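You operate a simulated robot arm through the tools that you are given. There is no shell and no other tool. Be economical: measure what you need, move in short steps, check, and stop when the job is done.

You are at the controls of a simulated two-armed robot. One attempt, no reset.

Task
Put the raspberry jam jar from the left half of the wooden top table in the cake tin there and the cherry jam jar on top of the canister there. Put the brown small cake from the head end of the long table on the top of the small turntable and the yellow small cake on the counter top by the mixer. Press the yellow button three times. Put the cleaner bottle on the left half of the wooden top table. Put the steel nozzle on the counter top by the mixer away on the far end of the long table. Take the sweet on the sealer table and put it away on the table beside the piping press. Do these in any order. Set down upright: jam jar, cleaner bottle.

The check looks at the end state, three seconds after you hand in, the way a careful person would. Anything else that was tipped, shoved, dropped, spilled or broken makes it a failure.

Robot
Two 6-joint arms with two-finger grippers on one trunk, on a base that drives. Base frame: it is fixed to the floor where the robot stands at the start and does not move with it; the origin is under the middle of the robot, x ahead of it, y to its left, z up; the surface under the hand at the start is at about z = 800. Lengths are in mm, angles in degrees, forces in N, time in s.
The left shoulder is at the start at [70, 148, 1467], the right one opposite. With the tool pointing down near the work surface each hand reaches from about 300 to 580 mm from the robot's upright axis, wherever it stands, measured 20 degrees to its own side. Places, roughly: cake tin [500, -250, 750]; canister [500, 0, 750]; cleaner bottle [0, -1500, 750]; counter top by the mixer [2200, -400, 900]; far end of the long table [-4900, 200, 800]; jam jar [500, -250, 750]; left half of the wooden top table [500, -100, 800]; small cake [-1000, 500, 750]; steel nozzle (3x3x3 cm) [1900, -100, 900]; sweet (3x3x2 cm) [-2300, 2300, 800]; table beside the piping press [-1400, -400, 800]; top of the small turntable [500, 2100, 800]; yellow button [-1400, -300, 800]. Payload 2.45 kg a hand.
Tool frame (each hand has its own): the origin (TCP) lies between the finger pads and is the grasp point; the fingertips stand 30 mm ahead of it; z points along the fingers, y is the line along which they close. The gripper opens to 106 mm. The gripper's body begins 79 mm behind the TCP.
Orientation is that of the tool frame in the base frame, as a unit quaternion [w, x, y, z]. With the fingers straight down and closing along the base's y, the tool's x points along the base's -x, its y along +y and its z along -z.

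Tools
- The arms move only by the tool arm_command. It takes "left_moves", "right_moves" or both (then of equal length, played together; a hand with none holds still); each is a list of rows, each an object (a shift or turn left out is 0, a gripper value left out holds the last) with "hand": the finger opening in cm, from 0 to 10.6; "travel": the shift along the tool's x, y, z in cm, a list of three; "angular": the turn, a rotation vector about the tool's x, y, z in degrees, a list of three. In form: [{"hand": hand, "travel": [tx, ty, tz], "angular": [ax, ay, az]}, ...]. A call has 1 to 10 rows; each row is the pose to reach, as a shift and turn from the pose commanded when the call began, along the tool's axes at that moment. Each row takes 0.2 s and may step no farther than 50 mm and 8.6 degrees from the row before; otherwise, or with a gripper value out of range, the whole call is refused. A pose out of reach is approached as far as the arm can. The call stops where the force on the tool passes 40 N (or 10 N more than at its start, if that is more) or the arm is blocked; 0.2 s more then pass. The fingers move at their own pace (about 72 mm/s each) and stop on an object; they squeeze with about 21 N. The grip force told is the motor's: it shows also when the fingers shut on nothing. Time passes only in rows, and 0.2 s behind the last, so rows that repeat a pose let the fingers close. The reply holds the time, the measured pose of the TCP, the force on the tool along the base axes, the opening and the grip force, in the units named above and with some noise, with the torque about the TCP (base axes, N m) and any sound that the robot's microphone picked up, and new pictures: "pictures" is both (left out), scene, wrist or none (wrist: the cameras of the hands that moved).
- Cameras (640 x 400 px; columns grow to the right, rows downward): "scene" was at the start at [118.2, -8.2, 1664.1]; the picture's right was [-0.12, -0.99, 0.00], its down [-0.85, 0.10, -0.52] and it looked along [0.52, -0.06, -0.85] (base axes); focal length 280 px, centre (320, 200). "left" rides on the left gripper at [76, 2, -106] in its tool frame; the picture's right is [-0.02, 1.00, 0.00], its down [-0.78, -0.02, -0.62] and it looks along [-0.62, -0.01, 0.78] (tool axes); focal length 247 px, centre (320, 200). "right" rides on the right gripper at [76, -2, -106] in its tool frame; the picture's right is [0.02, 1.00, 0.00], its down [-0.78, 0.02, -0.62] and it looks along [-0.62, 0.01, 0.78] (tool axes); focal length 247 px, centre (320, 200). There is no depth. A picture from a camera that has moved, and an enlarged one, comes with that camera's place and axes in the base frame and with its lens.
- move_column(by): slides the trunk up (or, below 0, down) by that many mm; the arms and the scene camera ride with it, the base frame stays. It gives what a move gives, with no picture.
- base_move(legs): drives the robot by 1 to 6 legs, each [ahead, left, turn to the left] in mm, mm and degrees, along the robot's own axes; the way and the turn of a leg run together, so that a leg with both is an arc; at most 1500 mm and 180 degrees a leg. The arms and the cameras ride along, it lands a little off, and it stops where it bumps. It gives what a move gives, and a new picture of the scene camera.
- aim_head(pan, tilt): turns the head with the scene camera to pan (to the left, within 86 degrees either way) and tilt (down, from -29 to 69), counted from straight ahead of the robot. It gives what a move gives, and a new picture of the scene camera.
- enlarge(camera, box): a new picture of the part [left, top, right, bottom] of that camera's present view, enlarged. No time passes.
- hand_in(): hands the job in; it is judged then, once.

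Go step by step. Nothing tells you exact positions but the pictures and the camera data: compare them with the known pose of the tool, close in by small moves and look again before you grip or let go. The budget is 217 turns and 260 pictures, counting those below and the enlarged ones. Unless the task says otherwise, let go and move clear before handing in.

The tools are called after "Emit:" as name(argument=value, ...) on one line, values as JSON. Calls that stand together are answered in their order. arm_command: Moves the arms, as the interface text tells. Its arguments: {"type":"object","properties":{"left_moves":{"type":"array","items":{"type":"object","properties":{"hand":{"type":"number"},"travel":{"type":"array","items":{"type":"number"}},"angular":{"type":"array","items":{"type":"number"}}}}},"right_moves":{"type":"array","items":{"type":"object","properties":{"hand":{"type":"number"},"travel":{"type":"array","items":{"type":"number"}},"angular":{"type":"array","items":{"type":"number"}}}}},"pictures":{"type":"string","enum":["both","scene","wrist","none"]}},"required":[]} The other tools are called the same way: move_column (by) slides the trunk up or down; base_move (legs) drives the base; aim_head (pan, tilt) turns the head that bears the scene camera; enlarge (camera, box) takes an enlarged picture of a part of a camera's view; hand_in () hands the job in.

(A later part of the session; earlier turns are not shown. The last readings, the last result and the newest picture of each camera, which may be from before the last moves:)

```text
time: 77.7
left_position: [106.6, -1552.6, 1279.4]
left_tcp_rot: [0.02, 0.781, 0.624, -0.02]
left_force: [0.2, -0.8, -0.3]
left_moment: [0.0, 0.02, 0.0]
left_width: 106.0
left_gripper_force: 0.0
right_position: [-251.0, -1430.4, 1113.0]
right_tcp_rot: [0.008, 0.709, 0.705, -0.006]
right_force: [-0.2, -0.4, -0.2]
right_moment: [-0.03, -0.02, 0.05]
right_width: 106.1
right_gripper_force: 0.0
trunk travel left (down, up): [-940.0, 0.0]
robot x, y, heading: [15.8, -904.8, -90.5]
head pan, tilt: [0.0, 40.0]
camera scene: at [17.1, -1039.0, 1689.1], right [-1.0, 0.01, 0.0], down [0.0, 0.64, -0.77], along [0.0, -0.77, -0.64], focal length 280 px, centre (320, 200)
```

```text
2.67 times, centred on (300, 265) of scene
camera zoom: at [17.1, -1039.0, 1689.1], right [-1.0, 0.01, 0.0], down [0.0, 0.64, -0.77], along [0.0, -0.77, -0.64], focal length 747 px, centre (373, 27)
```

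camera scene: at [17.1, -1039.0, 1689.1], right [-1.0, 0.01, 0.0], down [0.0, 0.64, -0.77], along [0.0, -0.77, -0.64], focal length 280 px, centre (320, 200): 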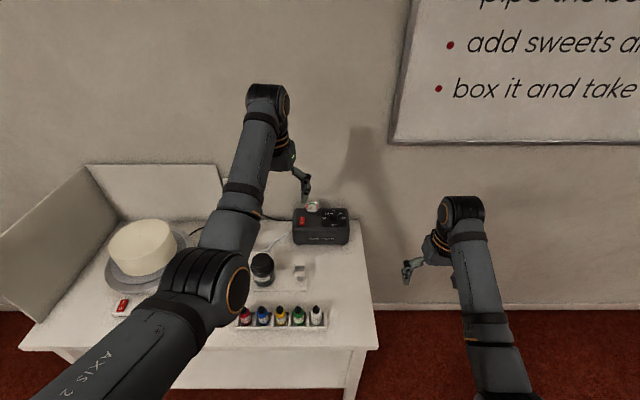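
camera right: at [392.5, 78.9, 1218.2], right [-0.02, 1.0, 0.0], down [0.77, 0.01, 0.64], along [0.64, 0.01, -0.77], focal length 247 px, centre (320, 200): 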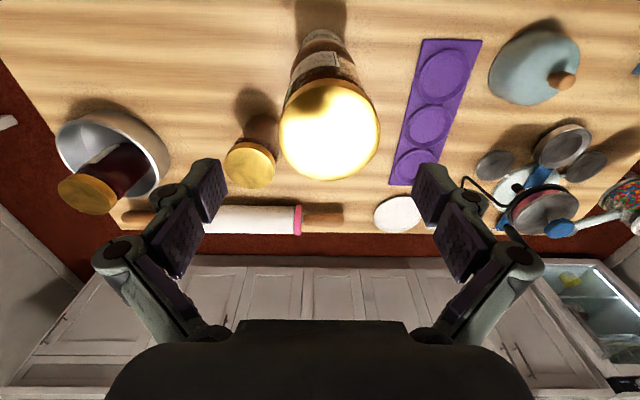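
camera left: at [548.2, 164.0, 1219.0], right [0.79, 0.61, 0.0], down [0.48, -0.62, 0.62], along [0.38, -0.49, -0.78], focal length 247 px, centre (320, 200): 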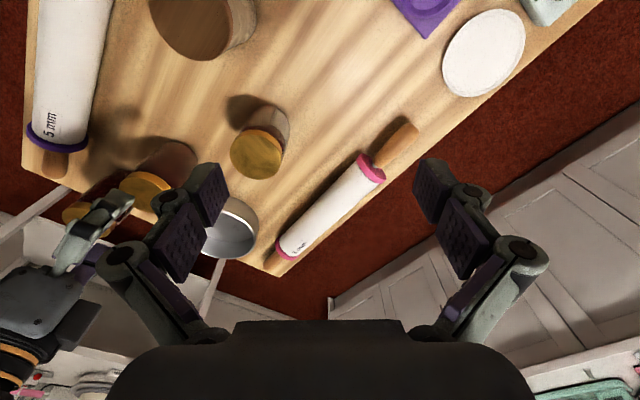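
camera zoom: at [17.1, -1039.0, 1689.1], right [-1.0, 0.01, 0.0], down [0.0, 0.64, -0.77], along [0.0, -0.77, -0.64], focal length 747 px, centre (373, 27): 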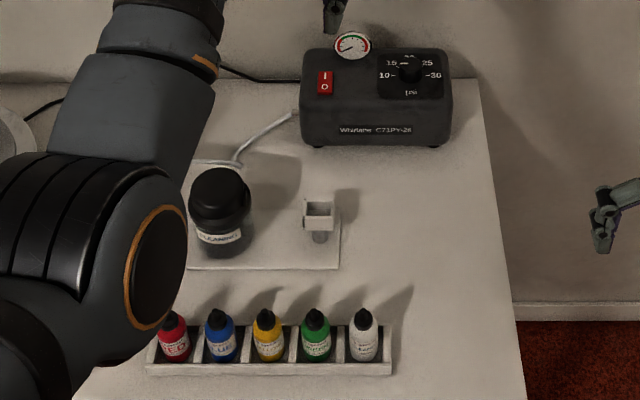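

Emit:
enlarge(camera="scene", box=[290, 296, 330, 330])

Emit:
enlarge(camera="scene", box=[235, 296, 290, 330])

Emit:
enlarge(camera="scene", box=[245, 245, 290, 290])

```text
11.76 times, centred on (310, 313) of scene
camera zoom: at [17.1, -1039.0, 1689.1], right [-1.0, 0.01, 0.0], down [0.0, 0.64, -0.77], along [0.0, -0.77, -0.64], focal length 3297 px, centre (438, -1129)
```

zoom: 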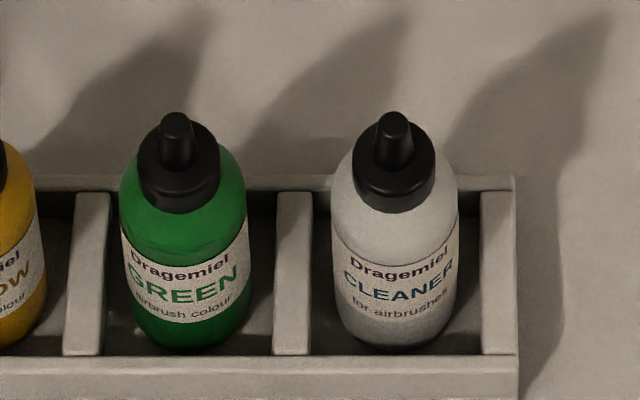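

```text
11.64 times, centred on (262, 313) of scene
camera zoom: at [17.1, -1039.0, 1689.1], right [-1.0, 0.01, 0.0], down [0.0, 0.64, -0.77], along [0.0, -0.77, -0.64], focal length 3261 px, centre (989, -1115)
```

zoom: 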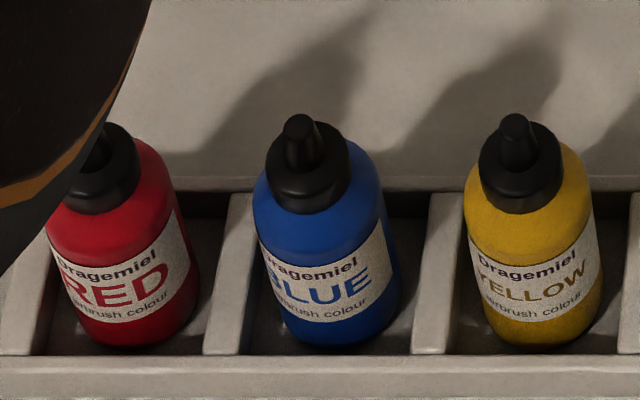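

```text
8.89 times, centred on (268, 268) of scene
camera zoom: at [17.1, -1039.0, 1689.1], right [-1.0, 0.01, 0.0], down [0.0, 0.64, -0.77], along [0.0, -0.77, -0.64], focal length 2491 px, centre (787, -400)
```

zoom: 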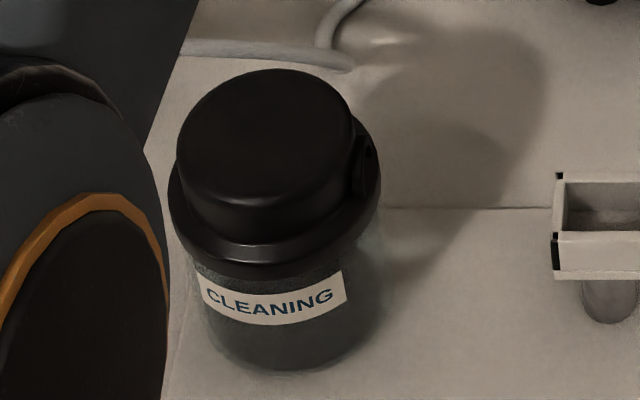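

The white rightmost bottle in the rack reads CLEANER, at about (29, −1500). I'll reposition the base for the right hand.

Emit:
base_move(legs=[[110, 183, 0]])

Emit:
arm_command(right_moves=[{"travel": [2, 2.5, 2]}, {"travel": [4, 5, 4]}, {"travel": [5, 8, 7]}, {"travel": [5, 8, 10]}], pictures="wrist")

```text
time: 79.3
left_position: [280.4, -1661.8, 1281.0]
left_tcp_rot: [0.021, 0.783, 0.621, -0.019]
left_force: [-0.3, 0.6, -0.7]
left_moment: [0.0, -0.05, 0.03]
left_width: 105.9
left_gripper_force: 0.1
right_position: [-74.1, -1536.6, 1113.1]
right_tcp_rot: [0.009, 0.711, 0.703, -0.006]
right_force: [-0.1, -0.1, 1.4]
right_moment: [-0.04, -0.02, -0.02]
right_width: 106.2
right_gripper_force: 0.0
trunk travel left (down, up): [-940.0, 0.0]
robot x, y, heading: [201.3, -1014.6, -90.6]
head pan, tilt: [0.0, 40.0]
camera scene: at [192.7, -1146.0, 1689.4], right [-1.0, 0.01, 0.0], down [0.01, 0.64, -0.77], along [-0.01, -0.77, -0.64], focal length 280 px, centre (320, 200)
```

scene: 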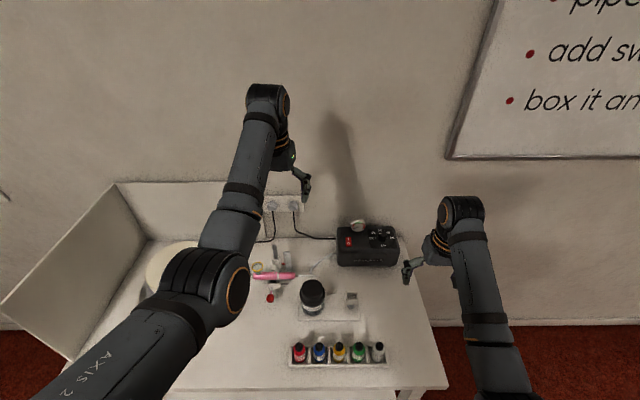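

```text
time: 80.3
left_position: [284.3, -1664.9, 1279.4]
left_tcp_rot: [0.019, 0.783, 0.621, -0.019]
left_force: [0.0, 0.1, 0.3]
left_moment: [0.03, -0.01, 0.02]
left_width: 105.9
left_gripper_force: 0.0
right_position: [7.6, -1492.5, 1008.3]
right_tcp_rot: [0.006, 0.711, 0.703, -0.006]
right_force: [0.9, 0.3, 0.1]
right_moment: [0.02, -0.01, 0.04]
right_width: 105.9
right_gripper_force: 0.1
trunk travel left (down, up): [-940.0, 0.0]
robot x, y, heading: [193.8, -1013.9, -90.4]
head pan, tilt: [0.0, 40.0]
camera right: at [6.6, -1412.3, 1114.1], right [1.0, 0.01, 0.0], down [0.01, -0.77, 0.64], along [0.01, -0.64, -0.77], focal length 247 px, centre (320, 200)
```

right: 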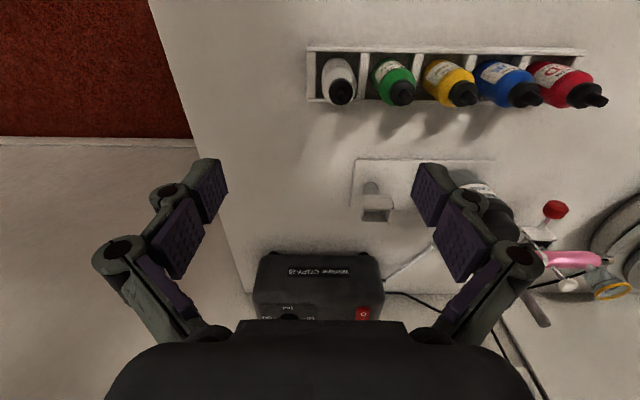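

Emit:
arm_command(right_moves=[{"travel": [0.3, 1, 2], "hand": 8}, {"travel": [0.6, 2, 4], "hand": 7}, {"travel": [0.6, 2.05, 5.5], "hand": 6}, {"travel": [0.6, 2.05, 5.5]}], pictures="wrist")

Emit:
enlarge(camera="right", box=[220, 0, 440, 140])

```text
time: 81.3
left_position: [284.6, -1663.1, 1280.1]
left_tcp_rot: [0.02, 0.783, 0.621, -0.021]
left_force: [0.4, 0.1, 0.2]
left_moment: [0.0, -0.01, 0.01]
left_width: 106.0
left_gripper_force: 0.1
right_position: [28.2, -1485.4, 953.5]
right_tcp_rot: [0.007, 0.71, 0.704, -0.006]
right_force: [-0.1, 0.0, -0.6]
right_moment: [-0.01, 0.02, 0.0]
right_width: 59.8
right_gripper_force: 0.0
trunk travel left (down, up): [-940.0, 0.0]
robot x, y, heading: [199.6, -1011.4, -90.7]
head pan, tilt: [0.0, 40.0]
camera right: at [28.5, -1406.2, 1059.6], right [1.0, 0.01, 0.0], down [0.01, -0.77, 0.64], along [0.01, -0.64, -0.77], focal length 247 px, centre (320, 200)
```

right: 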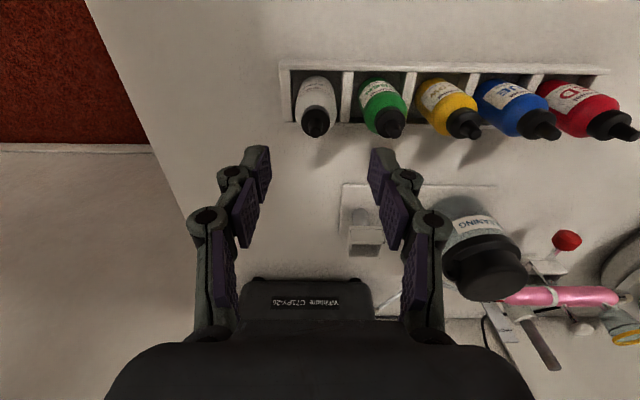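

```text
2.86 times, centred on (330, 70) of right
camera zoom: at [28.5, -1406.2, 1059.6], right [1.0, 0.01, 0.0], down [0.01, -0.77, 0.64], along [0.01, -0.64, -0.77], focal length 706 px, centre (291, 571)
```

zoom: 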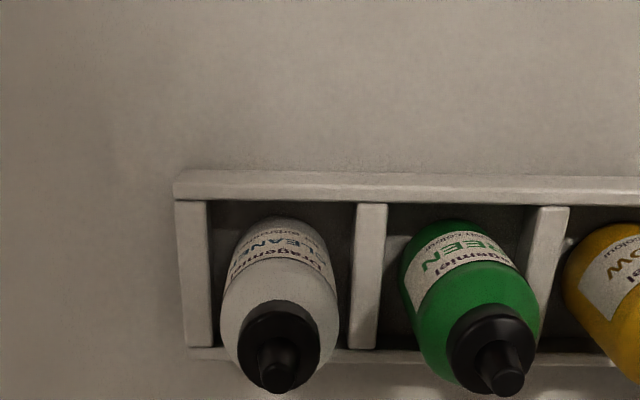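

Emit:
arm_command(right_moves=[{"travel": [1.2, -0.2, 0], "hand": 5}, {"travel": [1.2, -0.2, 0], "hand": 4.8}, {"travel": [1.2, -0.2, 1.5]}, {"travel": [1.2, -0.2, 1.5]}], pictures="none")

Emit:
enlarge(camera="right", box=[200, 0, 440, 200])

Emit:
enlarge(camera="scene", box=[320, 280, 440, 380])

```text
time: 82.3
left_position: [284.6, -1663.0, 1278.7]
left_tcp_rot: [0.02, 0.784, 0.62, -0.02]
left_force: [0.2, -0.8, -0.7]
left_moment: [-0.03, 0.01, -0.01]
left_width: 106.1
left_gripper_force: 0.2
right_position: [24.5, -1473.6, 940.7]
right_tcp_rot: [0.007, 0.711, 0.703, -0.005]
right_force: [0.7, -0.5, 0.3]
right_moment: [-0.01, 0.0, -0.03]
right_width: 48.1
right_gripper_force: 0.0
trunk travel left (down, up): [-940.0, 0.0]
robot x, y, heading: [198.6, -1012.0, -90.8]
head pan, tilt: [0.0, 40.0]
```

```text
2.00 times, centred on (320, 100) of right
camera zoom: at [24.3, -1394.3, 1045.8], right [1.0, 0.01, 0.0], down [0.01, -0.77, 0.64], along [0.01, -0.64, -0.77], focal length 494 px, centre (320, 400)
```

zoom: 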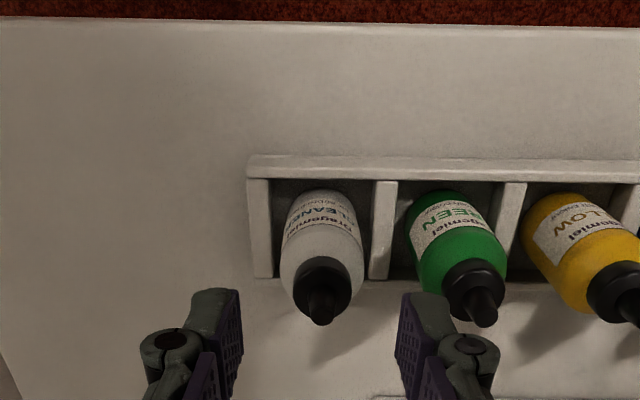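

```text
4.00 times, centred on (380, 330) of scene
camera zoom: at [197.0, -1148.6, 1689.1], right [-1.0, 0.01, 0.0], down [0.01, 0.64, -0.77], along [-0.01, -0.77, -0.64], focal length 1121 px, centre (80, -320)
```

zoom: 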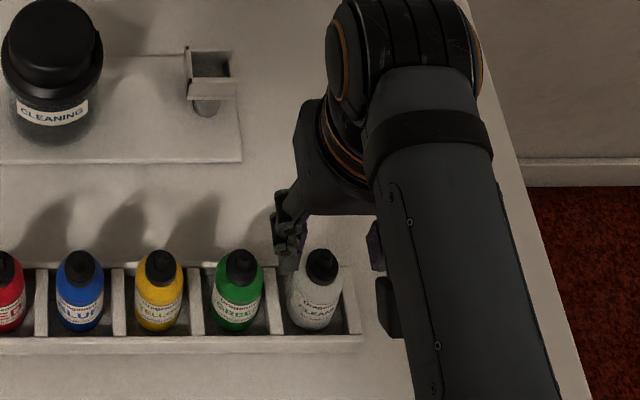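

Emit:
arm_command(right_moves=[{"travel": [-1.15, 0.1, 0]}, {"travel": [-1.15, 0.1, 1.5]}, {"travel": [-1.15, 0.1, 3]}, {"travel": [-1.15, 0.1, 4]}, {"travel": [-1.15, 0.1, 4]}], pictures="none")

Emit:
enlarge(camera="right", box=[200, 0, 440, 200])

Emit:
enlarge(camera="scene", box=[360, 320, 420, 370])

```text
time: 83.5
left_position: [283.4, -1663.8, 1278.2]
left_tcp_rot: [0.021, 0.783, 0.622, -0.02]
left_force: [0.1, 0.6, 0.1]
left_moment: [0.01, 0.0, 0.01]
left_width: 105.8
left_gripper_force: 0.1
right_position: [26.6, -1486.8, 902.6]
right_tcp_rot: [0.009, 0.711, 0.704, -0.006]
right_force: [-0.6, 0.1, 0.6]
right_moment: [0.03, -0.02, -0.01]
right_width: 48.0
right_gripper_force: 0.0
trunk travel left (down, up): [-940.0, 0.0]
robot x, y, heading: [198.5, -1013.1, -90.6]
head pan, tilt: [0.0, 40.0]
```

```text
2.00 times, centred on (320, 100) of right
camera zoom: at [26.8, -1406.5, 1007.9], right [1.0, 0.01, 0.0], down [0.01, -0.77, 0.64], along [0.01, -0.64, -0.77], focal length 494 px, centre (320, 400)
```

zoom: 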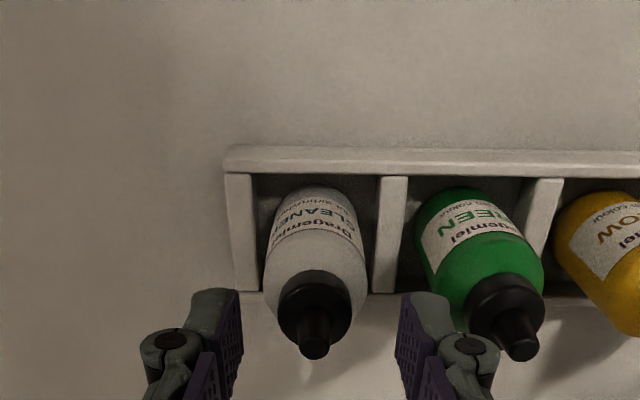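

```text
8.00 times, centred on (390, 345) of scene
camera zoom: at [197.2, -1149.0, 1689.1], right [-1.0, 0.01, 0.0], down [0.01, 0.64, -0.77], along [-0.01, -0.77, -0.64], focal length 2242 px, centre (-240, -960)
```

zoom: 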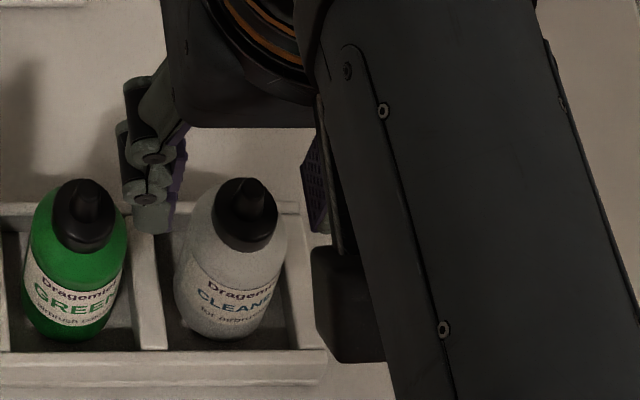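

Emit:
arm_command(right_moves=[{"travel": [0.6, -0.2, 0.5]}, {"travel": [0.6, -0.2, 1.5]}, {"travel": [0.6, -0.2, 2.3]}, {"travel": [0.6, -0.2, 2.3]}], pictures="none")

Emit:
enlarge(camera="right", box=[200, 0, 440, 200])

Emit:
enlarge(camera="scene", box=[360, 320, 420, 370])

```text
time: 84.5
left_position: [282.9, -1662.8, 1278.4]
left_tcp_rot: [0.02, 0.783, 0.621, -0.019]
left_force: [0.0, -0.6, -0.4]
left_moment: [0.03, 0.02, -0.04]
left_width: 106.0
left_gripper_force: 0.1
right_position: [26.7, -1480.8, 878.4]
right_tcp_rot: [0.008, 0.711, 0.703, -0.006]
right_force: [0.6, -0.2, 0.2]
right_moment: [-0.01, 0.0, -0.02]
right_width: 48.1
right_gripper_force: 0.0
trunk travel left (down, up): [-940.0, 0.0]
robot x, y, heading: [199.5, -1020.2, -90.8]
head pan, tilt: [0.0, 40.0]
```

```text
2.00 times, centred on (320, 100) of right
camera zoom: at [25.7, -1401.1, 984.4], right [1.0, 0.01, 0.0], down [0.01, -0.77, 0.64], along [0.01, -0.64, -0.77], focal length 494 px, centre (320, 400)
```

zoom: 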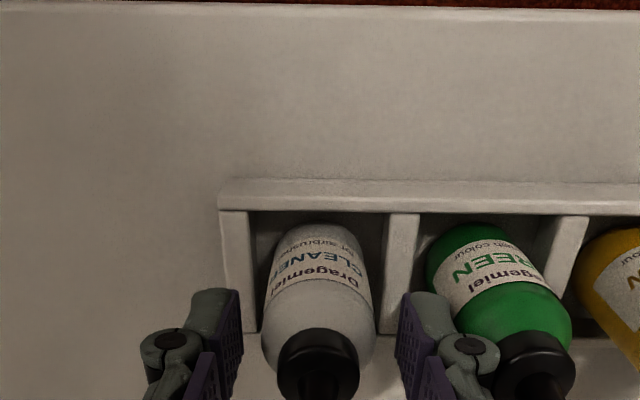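

```text
8.00 times, centred on (390, 345) of scene
camera zoom: at [197.2, -1148.7, 1689.1], right [-1.0, 0.01, 0.0], down [0.01, 0.64, -0.77], along [-0.01, -0.77, -0.64], focal length 2242 px, centre (-240, -960)
```

zoom: 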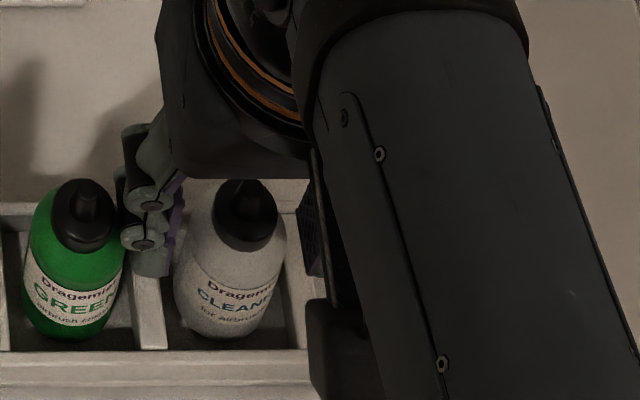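

Emit:
arm_command(right_moves=[{"travel": [0, 0, 0.4]}, {"travel": [0, 0, 0.4], "hand": 0}, {"travel": [0, 0, 0.4]}, {"travel": [0, 0, 0.4]}, {"travel": [0, 0, -1]}, {"travel": [0, 0, -3]}, {"travel": [0, 0, -3]}], pictures="none")

Emit:
enlarge(camera="right", box=[200, 0, 440, 200])

```text
time: 86.1
left_position: [284.2, -1663.7, 1280.1]
left_tcp_rot: [0.02, 0.784, 0.621, -0.019]
left_force: [0.5, 0.4, 0.9]
left_moment: [0.0, 0.05, 0.02]
left_width: 106.0
left_gripper_force: 0.1
right_position: [26.4, -1480.8, 908.6]
right_tcp_rot: [0.007, 0.711, 0.703, -0.006]
right_force: [0.5, -0.2, -0.2]
right_moment: [0.01, 0.03, 0.02]
right_width: 32.1
right_gripper_force: 21.2
trunk travel left (down, up): [-940.0, 0.0]
robot x, y, heading: [197.3, -1009.2, -90.6]
head pan, tilt: [0.0, 40.0]
```

```text
2.00 times, centred on (320, 100) of right
camera zoom: at [26.3, -1401.5, 1015.0], right [1.0, 0.01, 0.0], down [0.01, -0.77, 0.64], along [0.01, -0.64, -0.77], focal length 494 px, centre (320, 400)
```

zoom: 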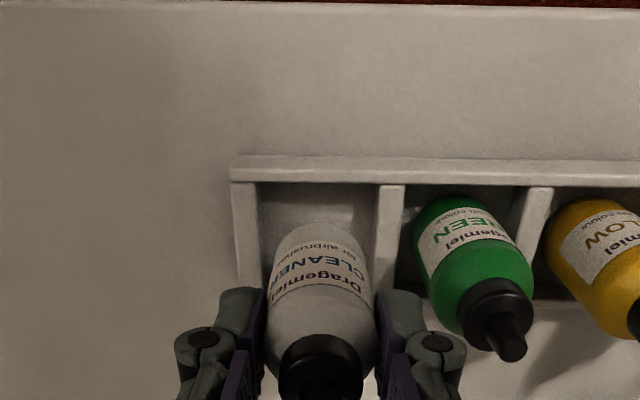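

Bottle gripped (32 mm). Lift it and drive back to the wooden table, aiming to set it down at about (450, −230).

Emit:
arm_command(right_moves=[{"travel": [0, 0, -4]}, {"travel": [0, 0, -8]}, {"travel": [0, 0, -12]}, {"travel": [0, 0, -16]}], pictures="none")

Emit:
base_move(legs=[[-250, 0, 0], [0, 0, 90.6], [-230, 0, 0], [0, 700, 0]])

Emit:
aim_head(pan=-10, tilt=55)

```text
time: 87.1
left_position: [284.4, -1663.0, 1278.7]
left_tcp_rot: [0.02, 0.783, 0.621, -0.02]
left_force: [0.1, 0.6, -0.1]
left_moment: [0.0, -0.01, 0.03]
left_width: 106.3
left_gripper_force: 0.0
right_position: [27.5, -1478.6, 1067.1]
right_tcp_rot: [0.006, 0.711, 0.703, -0.006]
right_force: [0.3, 0.7, -0.4]
right_moment: [-0.03, -0.01, -0.01]
right_width: 32.1
right_gripper_force: 21.2
trunk travel left (down, up): [-940.0, 0.0]
robot x, y, heading: [196.2, -1010.9, -90.5]
head pan, tilt: [0.0, 40.0]
```

```text
time: 97.7
left_position: [587.5, 60.4, 1278.9]
left_tcp_rot: [0.029, 0.091, 0.995, 0.002]
left_force: [-0.4, -0.9, -0.6]
left_moment: [-0.02, 0.02, 0.03]
left_width: 106.2
left_gripper_force: 0.2
right_position: [417.6, -204.0, 1065.8]
right_tcp_rot: [0.01, -0.018, 1.0, 0.002]
right_force: [0.0, -0.2, -0.3]
right_moment: [0.0, 0.0, 0.0]
right_width: 32.2
right_gripper_force: 20.7
trunk travel left (down, up): [-940.0, 0.0]
robot x, y, heading: [-56.2, -54.3, 1.9]
head pan, tilt: [0.0, 40.0]
camera scene: at [78.2, -51.1, 1689.1], right [0.04, -1.0, 0.0], down [-0.64, -0.02, -0.77], along [0.77, 0.03, -0.64], focal length 280 px, centre (320, 200)
```

scene: 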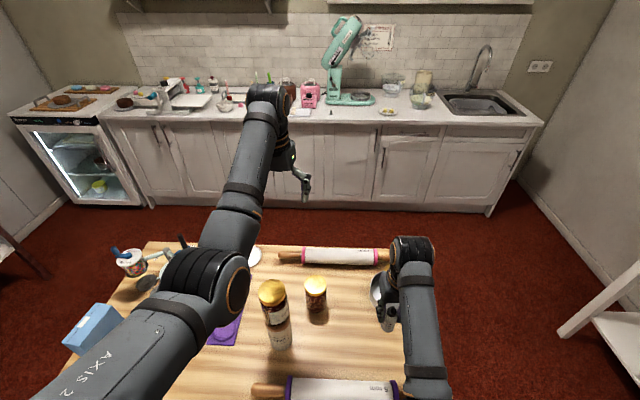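

```text
time: 98.5
left_position: [588.1, 61.9, 1278.8]
left_tcp_rot: [0.028, 0.091, 0.995, 0.0]
left_force: [-0.2, 0.3, -0.4]
left_moment: [-0.01, 0.01, -0.03]
left_width: 106.0
left_gripper_force: 0.0
right_position: [417.7, -203.5, 1066.1]
right_tcp_rot: [0.01, -0.018, 1.0, 0.001]
right_force: [0.6, 0.2, 0.6]
right_moment: [-0.02, -0.02, -0.04]
right_width: 32.0
right_gripper_force: 20.7
trunk travel left (down, up): [-940.0, 0.0]
robot x, y, heading: [-57.0, -58.4, 2.2]
head pan, tilt: [-10.0, 55.0]
camera scene: at [64.6, -62.1, 1668.5], right [-0.14, -0.99, 0.0], down [-0.81, 0.11, -0.57], along [0.57, -0.08, -0.82], focal length 280 px, centre (320, 200)
```

scene: 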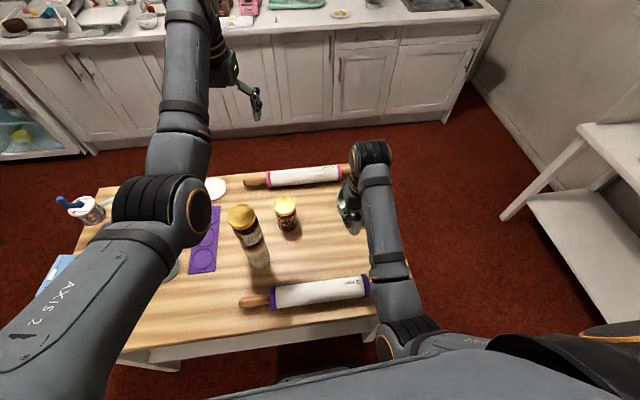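

Emit:
arm_command(right_moves=[{"travel": [-3, 0, 2]}, {"travel": [-3, 0, 6]}, {"travel": [-3, 0, 10]}, {"travel": [-3, 0, 14]}, {"travel": [-3, 0, 17.5]}, {"travel": [-3, 0, 18.5]}], pictures="both")

```text
time: 99.9
left_position: [587.8, 61.5, 1278.9]
left_tcp_rot: [0.027, 0.09, 0.996, 0.001]
left_force: [-0.3, -0.4, 0.0]
left_moment: [-0.04, -0.02, 0.02]
left_width: 106.0
left_gripper_force: 0.1
right_position: [451.4, -203.0, 880.5]
right_tcp_rot: [0.009, -0.019, 1.0, 0.001]
right_force: [-0.5, 0.0, -0.9]
right_moment: [-0.02, 0.01, -0.02]
right_width: 32.1
right_gripper_force: 20.8
trunk travel left (down, up): [-940.0, 0.0]
robot x, y, heading: [-54.3, -50.3, 2.3]
head pan, tilt: [-10.0, 55.0]
camera scene: at [64.0, -62.5, 1668.5], right [-0.14, -0.99, 0.0], down [-0.81, 0.11, -0.57], along [0.57, -0.08, -0.82], focal length 280 px, centre (320, 200)
camera right: at [374.0, -206.9, 986.4], right [-0.06, 1.0, 0.0], down [0.77, 0.04, 0.64], along [0.64, 0.04, -0.77], focal length 247 px, centre (320, 200)
```

scene: 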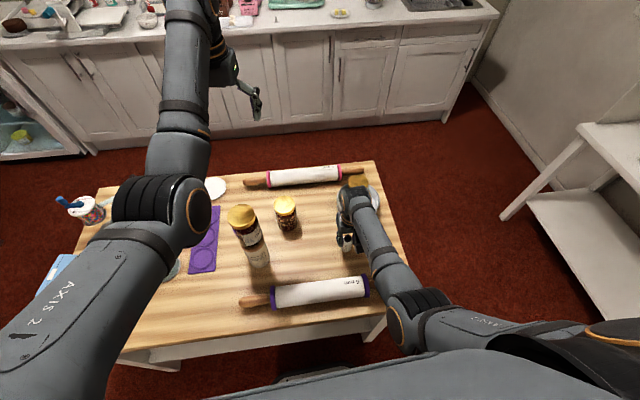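
right: 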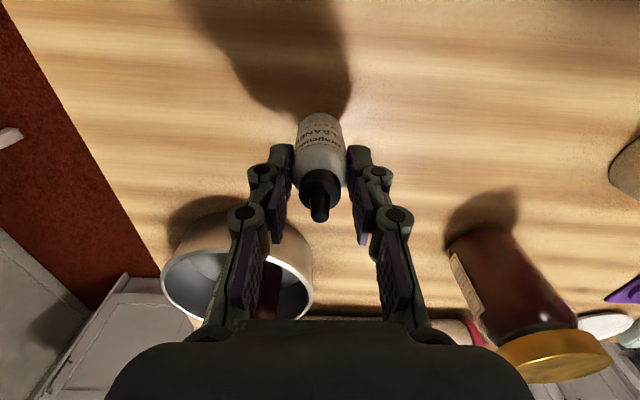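

Emit:
arm_command(right_moves=[{"travel": [0, 0, 0.4]}, {"travel": [0, 0, 0.8]}, {"travel": [0, 0, 0.8]}], pictures="none")

Emit:
enlarge(camera="right", box=[240, 60, 400, 180])

```text
time: 100.7
left_position: [588.4, 63.2, 1278.5]
left_tcp_rot: [0.028, 0.09, 0.996, 0.001]
left_force: [1.0, -0.1, -0.7]
left_moment: [0.01, 0.0, -0.02]
left_width: 106.1
left_gripper_force: 0.1
right_position: [451.5, -203.1, 872.4]
right_tcp_rot: [0.01, -0.019, 1.0, 0.001]
right_force: [0.6, 0.3, 0.0]
right_moment: [0.0, 0.01, 0.03]
right_width: 31.9
right_gripper_force: 20.9
trunk travel left (down, up): [-940.0, 0.0]
robot x, y, heading: [-60.5, -56.6, 2.2]
head pan, tilt: [-10.0, 55.0]
```

```text
3.33 times, centred on (320, 120) of right
camera zoom: at [373.6, -205.7, 978.9], right [-0.06, 1.0, 0.0], down [0.77, 0.04, 0.64], along [0.64, 0.04, -0.77], focal length 823 px, centre (320, 467)
```

zoom: 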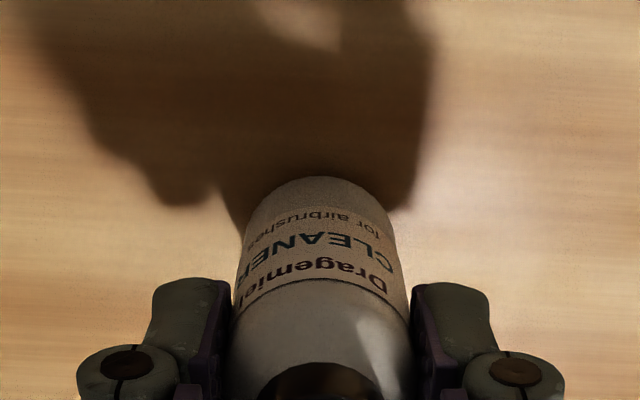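

Emit:
arm_command(right_moves=[{"travel": [0, 0, 0.2]}, {"travel": [0, 0, 0.4]}, {"travel": [0, 0, 0.4]}], pictures="none")

```text
time: 101.5
left_position: [588.4, 62.6, 1279.4]
left_tcp_rot: [0.028, 0.091, 0.995, 0.0]
left_force: [-0.4, -0.1, 0.0]
left_moment: [-0.01, -0.01, -0.01]
left_width: 105.9
left_gripper_force: 0.1
right_position: [451.8, -203.0, 869.6]
right_tcp_rot: [0.009, -0.019, 1.0, 0.001]
right_force: [0.0, 0.7, -0.7]
right_moment: [-0.04, 0.0, 0.02]
right_width: 32.3
right_gripper_force: 20.8
trunk travel left (down, up): [-940.0, 0.0]
robot x, y, heading: [-59.6, -54.7, 1.9]
head pan, tilt: [-10.0, 55.0]
```

Emit:
arm_command(right_moves=[{"travel": [0, 0, 0.2]}, {"travel": [0, 0, 0.4]}, {"travel": [0, 0, 0.4]}], pictures="none")

```text
time: 102.3
left_position: [586.2, 62.1, 1280.9]
left_tcp_rot: [0.028, 0.091, 0.995, 0.0]
left_force: [-0.2, -0.1, 0.7]
left_moment: [0.0, -0.02, 0.03]
left_width: 106.1
left_gripper_force: 0.1
right_position: [451.4, -203.3, 867.8]
right_tcp_rot: [0.012, -0.018, 1.0, 0.001]
right_force: [2.8, -0.3, 17.4]
right_moment: [-0.06, -0.1, 0.0]
right_width: 32.3
right_gripper_force: 21.2
trunk travel left (down, up): [-940.0, 0.0]
robot x, y, heading: [-58.4, -53.3, 2.2]
head pan, tilt: [-10.0, 55.0]
```

Contact (17 N). Back off a millimetre, release, and rise.

Emit:
arm_command(right_moves=[{"travel": [0, 0, -0.15]}, {"travel": [0, 0, -0.15], "hand": 4}, {"travel": [0, 0, -0.15], "hand": 6}, {"travel": [0, 0, -0.15], "hand": 8}, {"travel": [0, 0, -4]}, {"travel": [0, 0, -8]}, {"travel": [0, 0, -12]}, {"travel": [0, 0, -16]}, {"travel": [0, 0, -20]}, {"travel": [0, 0, -20]}], pictures="wrist")

```text
time: 104.5
left_position: [588.0, 62.5, 1278.2]
left_tcp_rot: [0.027, 0.09, 0.996, 0.001]
left_force: [0.1, -0.5, -1.2]
left_moment: [0.01, 0.02, -0.01]
left_width: 106.0
left_gripper_force: 0.1
right_position: [447.9, -201.2, 1066.3]
right_tcp_rot: [0.009, -0.019, 1.0, 0.002]
right_force: [0.3, 0.5, -0.3]
right_moment: [-0.02, 0.01, -0.01]
right_width: 79.9
right_gripper_force: 0.1
trunk travel left (down, up): [-940.0, 0.0]
robot x, y, heading: [-60.2, -56.4, 2.2]
head pan, tilt: [-10.0, 55.0]
camera right: at [370.0, -204.3, 1171.8], right [-0.06, 1.0, 0.0], down [0.77, 0.04, 0.64], along [0.63, 0.04, -0.77], focal length 247 px, centre (320, 200)
```

right: 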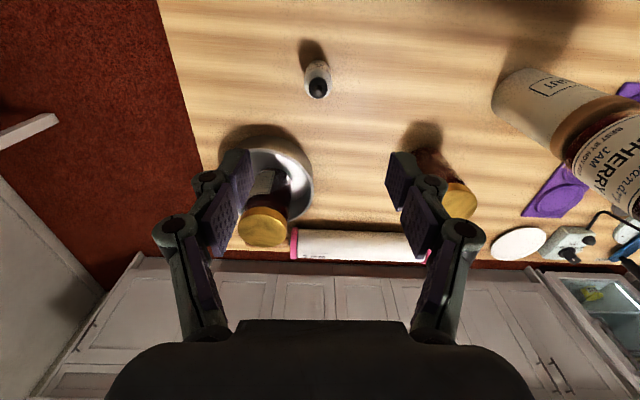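

The cleaner is standing and the wrist view even shows the "CHERRY JAM" label on the canister. Now tidy the left arm, then turn round toward the small cakes.

Emit:
arm_command(left_moves=[{"travel": [0, 0, 3]}, {"travel": [0, 0, 6]}, {"travel": [0, 0, 9]}, {"travel": [0, 0, 12], "angular": [0, 1, -3]}, {"travel": [2, 0, 15], "angular": [0, 2, -7]}, {"travel": [6, 0, 15], "angular": [0, 3.2, -10.3]}, {"travel": [10, 0, 15], "angular": [0, 3.2, -10.3]}, {"travel": [14, 0, 15], "angular": [0, 3.2, -10.3]}, {"travel": [16, 0, 15], "angular": [0, 3.2, -10.3]}, {"travel": [16, 0, 15], "angular": [0, 3.2, -10.3]}], pictures="none")

Emit:
base_move(legs=[[-200, 0, 0], [0, 0, 88], [0, 0, 89]])

Emit:
aim_head(pan=0, tilt=25)

```text
time: 106.9
left_position: [471.4, 127.2, 1142.5]
left_tcp_rot: [0.044, -0.015, 0.998, 0.04]
left_force: [0.1, 0.0, -0.3]
left_moment: [-0.02, -0.01, -0.04]
left_width: 106.2
left_gripper_force: 0.0
left hand out of reach, approached as far as the arm can: row 8, 9, 10
right_position: [447.3, -201.3, 1065.0]
right_tcp_rot: [0.009, -0.02, 1.0, 0.001]
right_force: [0.7, 0.8, -0.7]
right_moment: [0.01, 0.0, 0.03]
right_width: 80.2
right_gripper_force: 0.1
trunk travel left (down, up): [-940.0, 0.0]
robot x, y, heading: [-58.1, -55.5, 2.3]
head pan, tilt: [-10.0, 55.0]
stopped in row 10 (left hand): the arm was blocked; the commanded pose is now the measured one
```

```text
time: 116.1
left_position: [-786.7, -235.1, 1141.7]
left_tcp_rot: [0.04, 0.998, 0.008, -0.042]
left_force: [-0.4, -0.9, 0.9]
left_moment: [-0.05, 0.0, -0.01]
left_width: 105.9
left_gripper_force: 0.0
right_position: [-760.1, 92.9, 1065.1]
right_tcp_rot: [0.001, 1.0, 0.012, -0.01]
right_force: [0.3, -0.3, -0.5]
right_moment: [-0.04, 0.0, -0.03]
right_width: 79.8
right_gripper_force: 0.1
trunk travel left (down, up): [-940.0, 0.0]
robot x, y, heading: [-256.3, -59.3, -178.6]
head pan, tilt: [-10.0, 55.0]
camera scene: at [-378.2, -51.6, 1668.4], right [0.15, 0.99, 0.0], down [0.81, -0.12, -0.57], along [-0.57, 0.09, -0.82], focal length 280 px, centre (320, 200)
```

scene: 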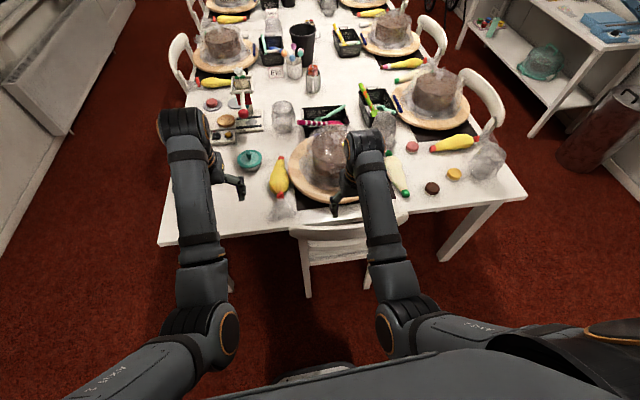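

```text
time: 117.1
left_position: [-786.0, -236.0, 1142.9]
left_tcp_rot: [0.041, 0.998, 0.009, -0.044]
left_force: [0.1, 0.2, -0.1]
left_moment: [-0.03, 0.0, 0.03]
left_width: 106.0
left_gripper_force: 0.0
right_position: [-759.1, 90.4, 1066.1]
right_tcp_rot: [0.001, 1.0, 0.013, -0.011]
right_force: [-0.7, 0.4, 0.6]
right_moment: [0.02, 0.02, 0.02]
right_width: 79.9
right_gripper_force: 0.0
trunk travel left (down, up): [-940.0, 0.0]
robot x, y, heading: [-254.3, -64.2, -178.7]
head pan, tilt: [0.0, 25.0]
camera scene: at [-398.9, -65.0, 1712.3], right [-0.02, 1.0, 0.0], down [0.42, 0.01, -0.91], along [-0.91, -0.02, -0.42], focal length 280 px, centre (320, 200)
```

scene: 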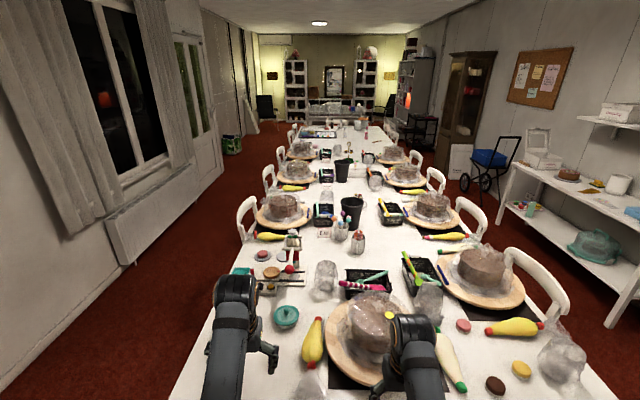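

The macaron-like small cakes (brown ≈ (−970, 480), yellow ≈ (−1019, 592)) lie at the right corner of the long table. Straighten the left hand, then drive around the chair.

Emit:
arm_command(left_moves=[{"travel": [0, 0, 3], "angular": [2.3, 2.5, 0]}, {"travel": [0, 0, 6], "angular": [4.7, 5, 0]}, {"travel": [0, 0, 8], "angular": [4.7, 5, 0]}, {"travel": [0, 0, 8], "angular": [4.7, 5, 0]}], pictures="none")

Emit:
base_move(legs=[[0, -690, 0], [0, 0, -1.5]])

Emit:
aim_head(pan=0, tilt=50)

```text
time: 118.1
left_position: [-791.6, -241.5, 1060.6]
left_tcp_rot: [-0.002, 1.0, 0.009, 0.0]
left_force: [0.7, -0.1, 0.5]
left_moment: [0.01, 0.02, 0.02]
left_width: 106.0
left_gripper_force: 0.0
right_position: [-759.4, 92.2, 1065.6]
right_tcp_rot: [0.001, 1.0, 0.012, -0.01]
right_force: [0.3, 0.1, 0.7]
right_moment: [0.0, 0.0, -0.01]
right_width: 79.9
right_gripper_force: 0.1
trunk travel left (down, up): [-940.0, 0.0]
robot x, y, heading: [-258.2, -56.6, -178.4]
head pan, tilt: [0.0, 25.0]
```

```text
time: 122.3
left_position: [-813.0, 481.2, 1060.7]
left_tcp_rot: [-0.002, 1.0, -0.01, 0.001]
left_force: [-0.3, 0.1, -0.2]
left_moment: [-0.03, -0.02, 0.03]
left_width: 105.9
left_gripper_force: 0.0
right_position: [-767.7, 814.2, 1065.7]
right_tcp_rot: [0.001, 1.0, -0.005, -0.009]
right_force: [-0.2, -0.5, -0.3]
right_moment: [0.0, -0.01, 0.02]
right_width: 79.9
right_gripper_force: 0.0
trunk travel left (down, up): [-940.0, 0.0]
robot x, y, heading: [-267.1, 645.8, 179.3]
head pan, tilt: [0.0, 25.0]
camera scene: at [-412.6, 644.9, 1712.4], right [0.01, 1.0, 0.0], down [0.42, 0.0, -0.91], along [-0.91, 0.01, -0.42], focal length 280 px, centre (320, 200)
```

scene: 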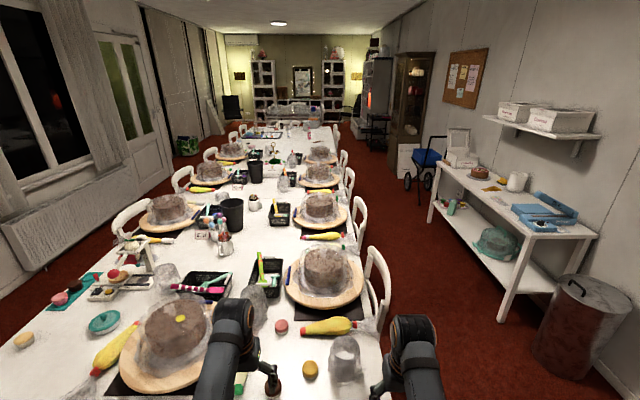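

```text
time: 123.2
left_position: [-812.3, 482.5, 1059.7]
left_tcp_rot: [0.0, 1.0, -0.01, 0.001]
left_force: [0.4, -0.8, -0.6]
left_moment: [-0.04, 0.0, 0.05]
left_width: 106.3
left_gripper_force: 0.1
right_position: [-767.1, 815.5, 1065.1]
right_tcp_rot: [0.0, 1.0, -0.005, -0.009]
right_force: [1.0, 0.6, 0.3]
right_moment: [0.01, -0.02, -0.03]
right_width: 80.0
right_gripper_force: 0.1
trunk travel left (down, up): [-940.0, 0.0]
robot x, y, heading: [-269.9, 644.5, 179.4]
head pan, tilt: [0.0, 50.0]
camera scene: at [-397.5, 646.0, 1675.0], right [0.01, 1.0, 0.0], down [0.77, -0.01, -0.64], along [-0.64, 0.01, -0.77], focal length 280 px, centre (320, 200)
```

scene: 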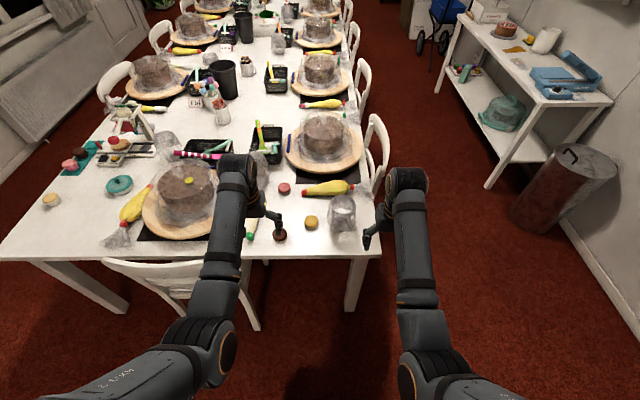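

Emit:
enlarge(camera="scene", box=[230, 170, 360, 250])

Emit:
enlarge(camera="scene", box=[30, 90, 180, 210])

```text
4.92 times, centred on (295, 210) of scene
camera zoom: at [-397.5, 646.0, 1675.0], right [0.01, 1.0, 0.0], down [0.77, -0.01, -0.64], along [-0.64, 0.01, -0.77], focal length 1380 px, centre (443, 151)
```

zoom: 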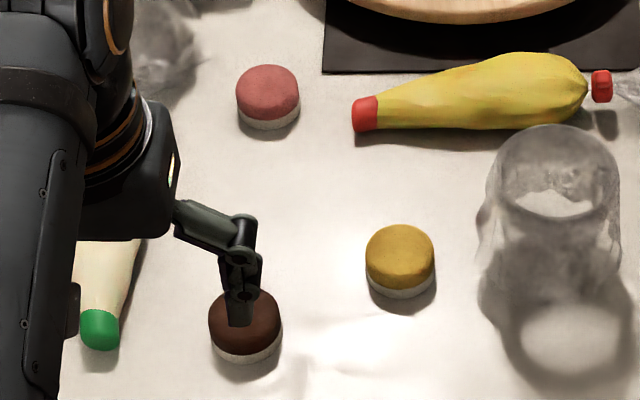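

```text
3.33 times, centred on (105, 150) of scene
camera zoom: at [-397.5, 646.0, 1675.0], right [0.01, 1.0, 0.0], down [0.77, -0.01, -0.64], along [-0.64, 0.01, -0.77], focal length 934 px, centre (1037, 367)
```

zoom: 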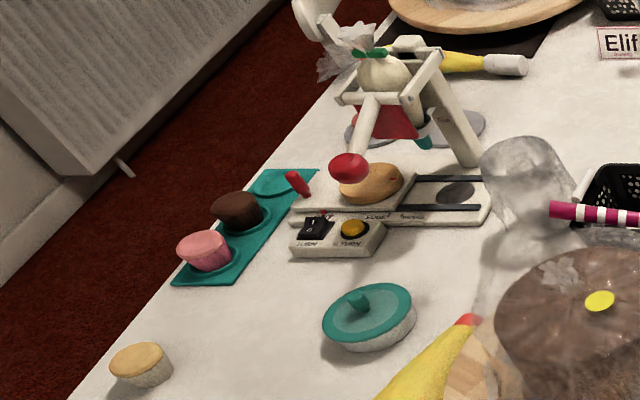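

Brown and yellow macaron-style cakes confirmed, 50 mm wide. The button box and piping press are on the table's other side. Drive ahead for the pick.

Emit:
base_move(legs=[[210, -50, 0]])

Emit:
enlarge(camera="left", box=[0, 0, 640, 400])

```text
time: 124.9
left_position: [-1026.7, 534.1, 1061.0]
left_tcp_rot: [-0.002, 1.0, -0.008, -0.001]
left_force: [0.0, -0.6, -0.3]
left_moment: [-0.02, 0.01, -0.03]
left_width: 106.0
left_gripper_force: 0.0
right_position: [-981.5, 866.7, 1067.6]
right_tcp_rot: [0.0, 1.0, -0.005, -0.01]
right_force: [-0.5, 0.2, -0.9]
right_moment: [0.04, 0.01, -0.02]
right_width: 80.0
right_gripper_force: 0.1
trunk travel left (down, up): [-940.0, 0.0]
robot x, y, heading: [-489.2, 699.3, 179.6]
head pan, tilt: [0.0, 50.0]
camera scene: at [-611.0, 697.9, 1675.3], right [0.01, 1.0, 0.0], down [0.76, -0.01, -0.64], along [-0.64, 0.01, -0.76], focal length 280 px, centre (320, 200)
```

scene: 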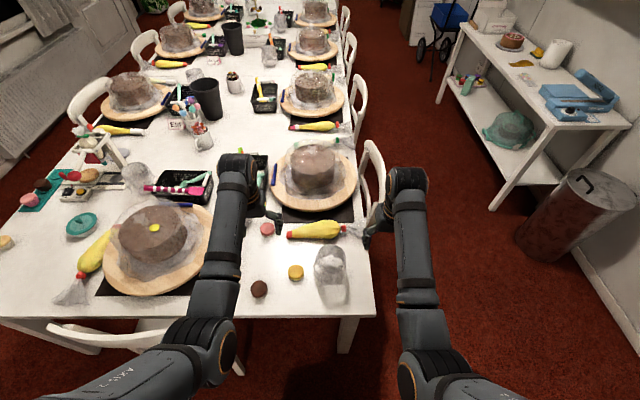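

```text
1.00 times, centred on (320, 200) of left (not enlarged: the box is as wide or as high as the picture)
camera zoom: at [-951.1, 530.8, 1167.7], right [-0.04, -1.0, 0.0], down [-0.78, 0.03, 0.62], along [-0.62, 0.03, -0.78], focal length 247 px, centre (320, 200)
```

zoom: 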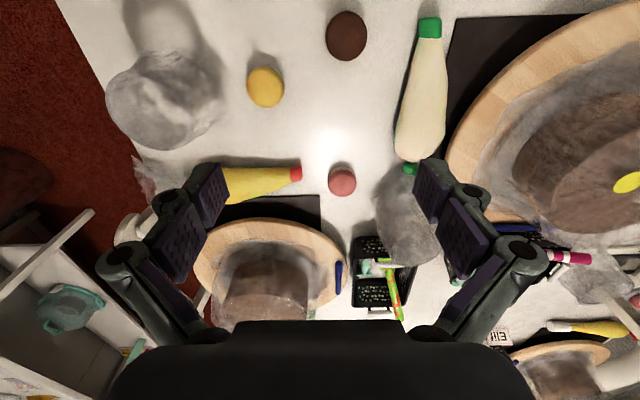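

Emit:
arm_command(left_moves=[{"travel": [2, 1, 3]}, {"travel": [4, 2, 6]}, {"travel": [4.7, 3, 9]}, {"travel": [4.7, 3, 12], "hand": 8}, {"travel": [4.7, 3, 12], "hand": 7.5}], pictures="wrist")

```text
time: 126.1
left_position: [-981.2, 503.9, 940.1]
left_tcp_rot: [-0.002, 1.0, -0.008, 0.0]
left_force: [-0.2, -0.1, -0.5]
left_moment: [0.02, 0.0, 0.05]
left_width: 75.1
left_gripper_force: 0.1
right_position: [-983.3, 868.0, 1066.5]
right_tcp_rot: [0.002, 1.0, -0.005, -0.009]
right_force: [0.1, 0.2, -0.4]
right_moment: [-0.02, 0.06, 0.01]
right_width: 80.0
right_gripper_force: 0.1
trunk travel left (down, up): [-940.0, 0.0]
robot x, y, heading: [-485.8, 697.6, 179.4]
head pan, tilt: [0.0, 50.0]
camera left: at [-905.5, 499.8, 1045.8], right [-0.04, -1.0, 0.0], down [-0.78, 0.03, 0.62], along [-0.62, 0.03, -0.78], focal length 247 px, centre (320, 200)
```

left: 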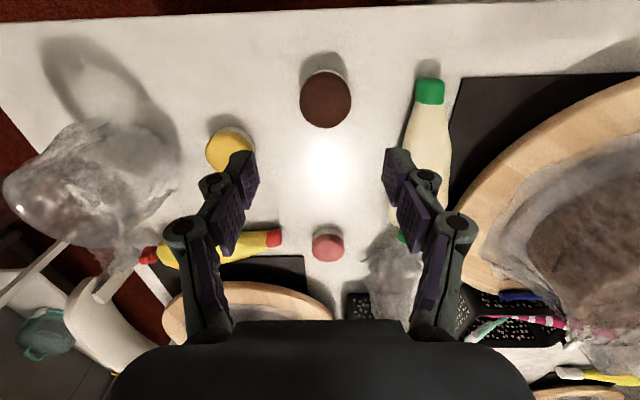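

Triangulating gives the cake tops at z ≈ 763: brown (−988, 499), yellow (−1049, 621). Align the left hand, then lower the column.

Emit:
arm_command(left_moves=[{"travel": [-0.7, 0.5, 0], "hand": 7.5}, {"travel": [-0.7, 0.5, 0]}], pictures="none")

Emit:
move_column(by=-130)

Emit:
enlarge(camera="left", box=[200, 0, 460, 170])

```text
time: 126.7
left_position: [-988.6, 499.7, 940.7]
left_tcp_rot: [-0.001, 1.0, -0.008, 0.0]
left_force: [0.4, 0.9, 0.7]
left_moment: [-0.01, 0.01, 0.01]
left_width: 74.8
left_gripper_force: 0.1
right_position: [-984.9, 867.6, 1066.0]
right_tcp_rot: [0.001, 1.0, -0.004, -0.01]
right_force: [-0.7, 0.1, -0.7]
right_moment: [-0.02, -0.01, -0.02]
right_width: 79.8
right_gripper_force: 0.1
trunk travel left (down, up): [-940.0, 0.0]
robot x, y, heading: [-488.7, 699.9, 179.6]
head pan, tilt: [0.0, 50.0]
```

```text
time: 128.3
left_position: [-989.4, 499.8, 809.2]
left_tcp_rot: [-0.001, 1.0, -0.008, 0.001]
left_force: [0.6, -0.2, 0.2]
left_moment: [-0.02, 0.0, 0.0]
left_width: 74.9
left_gripper_force: 0.1
right_position: [-984.0, 867.1, 936.1]
right_tcp_rot: [0.002, 1.0, -0.004, -0.009]
right_force: [0.1, -0.1, -0.6]
right_moment: [0.0, -0.02, -0.01]
right_width: 80.0
right_gripper_force: 0.0
trunk travel left (down, up): [-810.0, 130.0]
robot x, y, heading: [-486.2, 696.9, 179.5]
head pan, tilt: [0.0, 50.0]
```

```text
2.35 times, centred on (330, 85) of left
camera zoom: at [-913.6, 495.6, 915.9], right [-0.04, -1.0, 0.0], down [-0.78, 0.03, 0.62], along [-0.62, 0.03, -0.78], focal length 581 px, centre (296, 471)
```

zoom: 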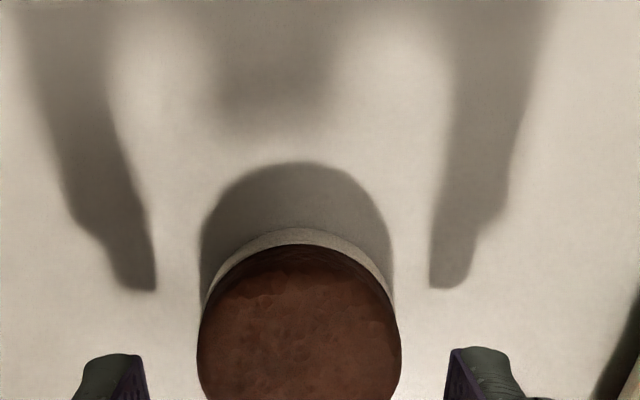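

Emit:
arm_command(left_moves=[{"travel": [0, 0, 2]}, {"travel": [0, 0, 3.5]}, {"travel": [0, 0, 3.5], "hand": 0}, {"travel": [0, 0, 3.5]}, {"travel": [0, 0, 3.5]}, {"travel": [0, 0, 0.5]}, {"travel": [0, 0, -3]}, {"travel": [0, 0, -5]}], pictures="wrist")

```text
time: 130.1
left_position: [-991.1, 498.5, 858.5]
left_tcp_rot: [-0.002, 1.0, -0.008, 0.003]
left_force: [-0.5, 0.3, 1.2]
left_moment: [0.0, -0.01, 0.02]
left_width: 53.8
left_gripper_force: 20.9
right_position: [-986.2, 867.5, 935.4]
right_tcp_rot: [0.001, 1.0, -0.004, -0.009]
right_force: [-0.4, -0.5, -0.1]
right_moment: [0.02, -0.02, -0.02]
right_width: 80.0
right_gripper_force: 0.0
trunk travel left (down, up): [-810.0, 130.0]
robot x, y, heading: [-487.5, 701.2, 179.5]
head pan, tilt: [0.0, 50.0]
camera left: at [-914.5, 494.8, 965.5], right [-0.04, -1.0, 0.0], down [-0.78, 0.03, 0.62], along [-0.62, 0.03, -0.79], focal length 247 px, centre (320, 200)
```

left: 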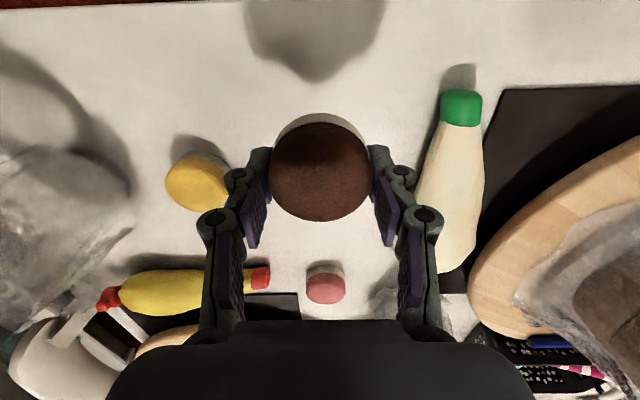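

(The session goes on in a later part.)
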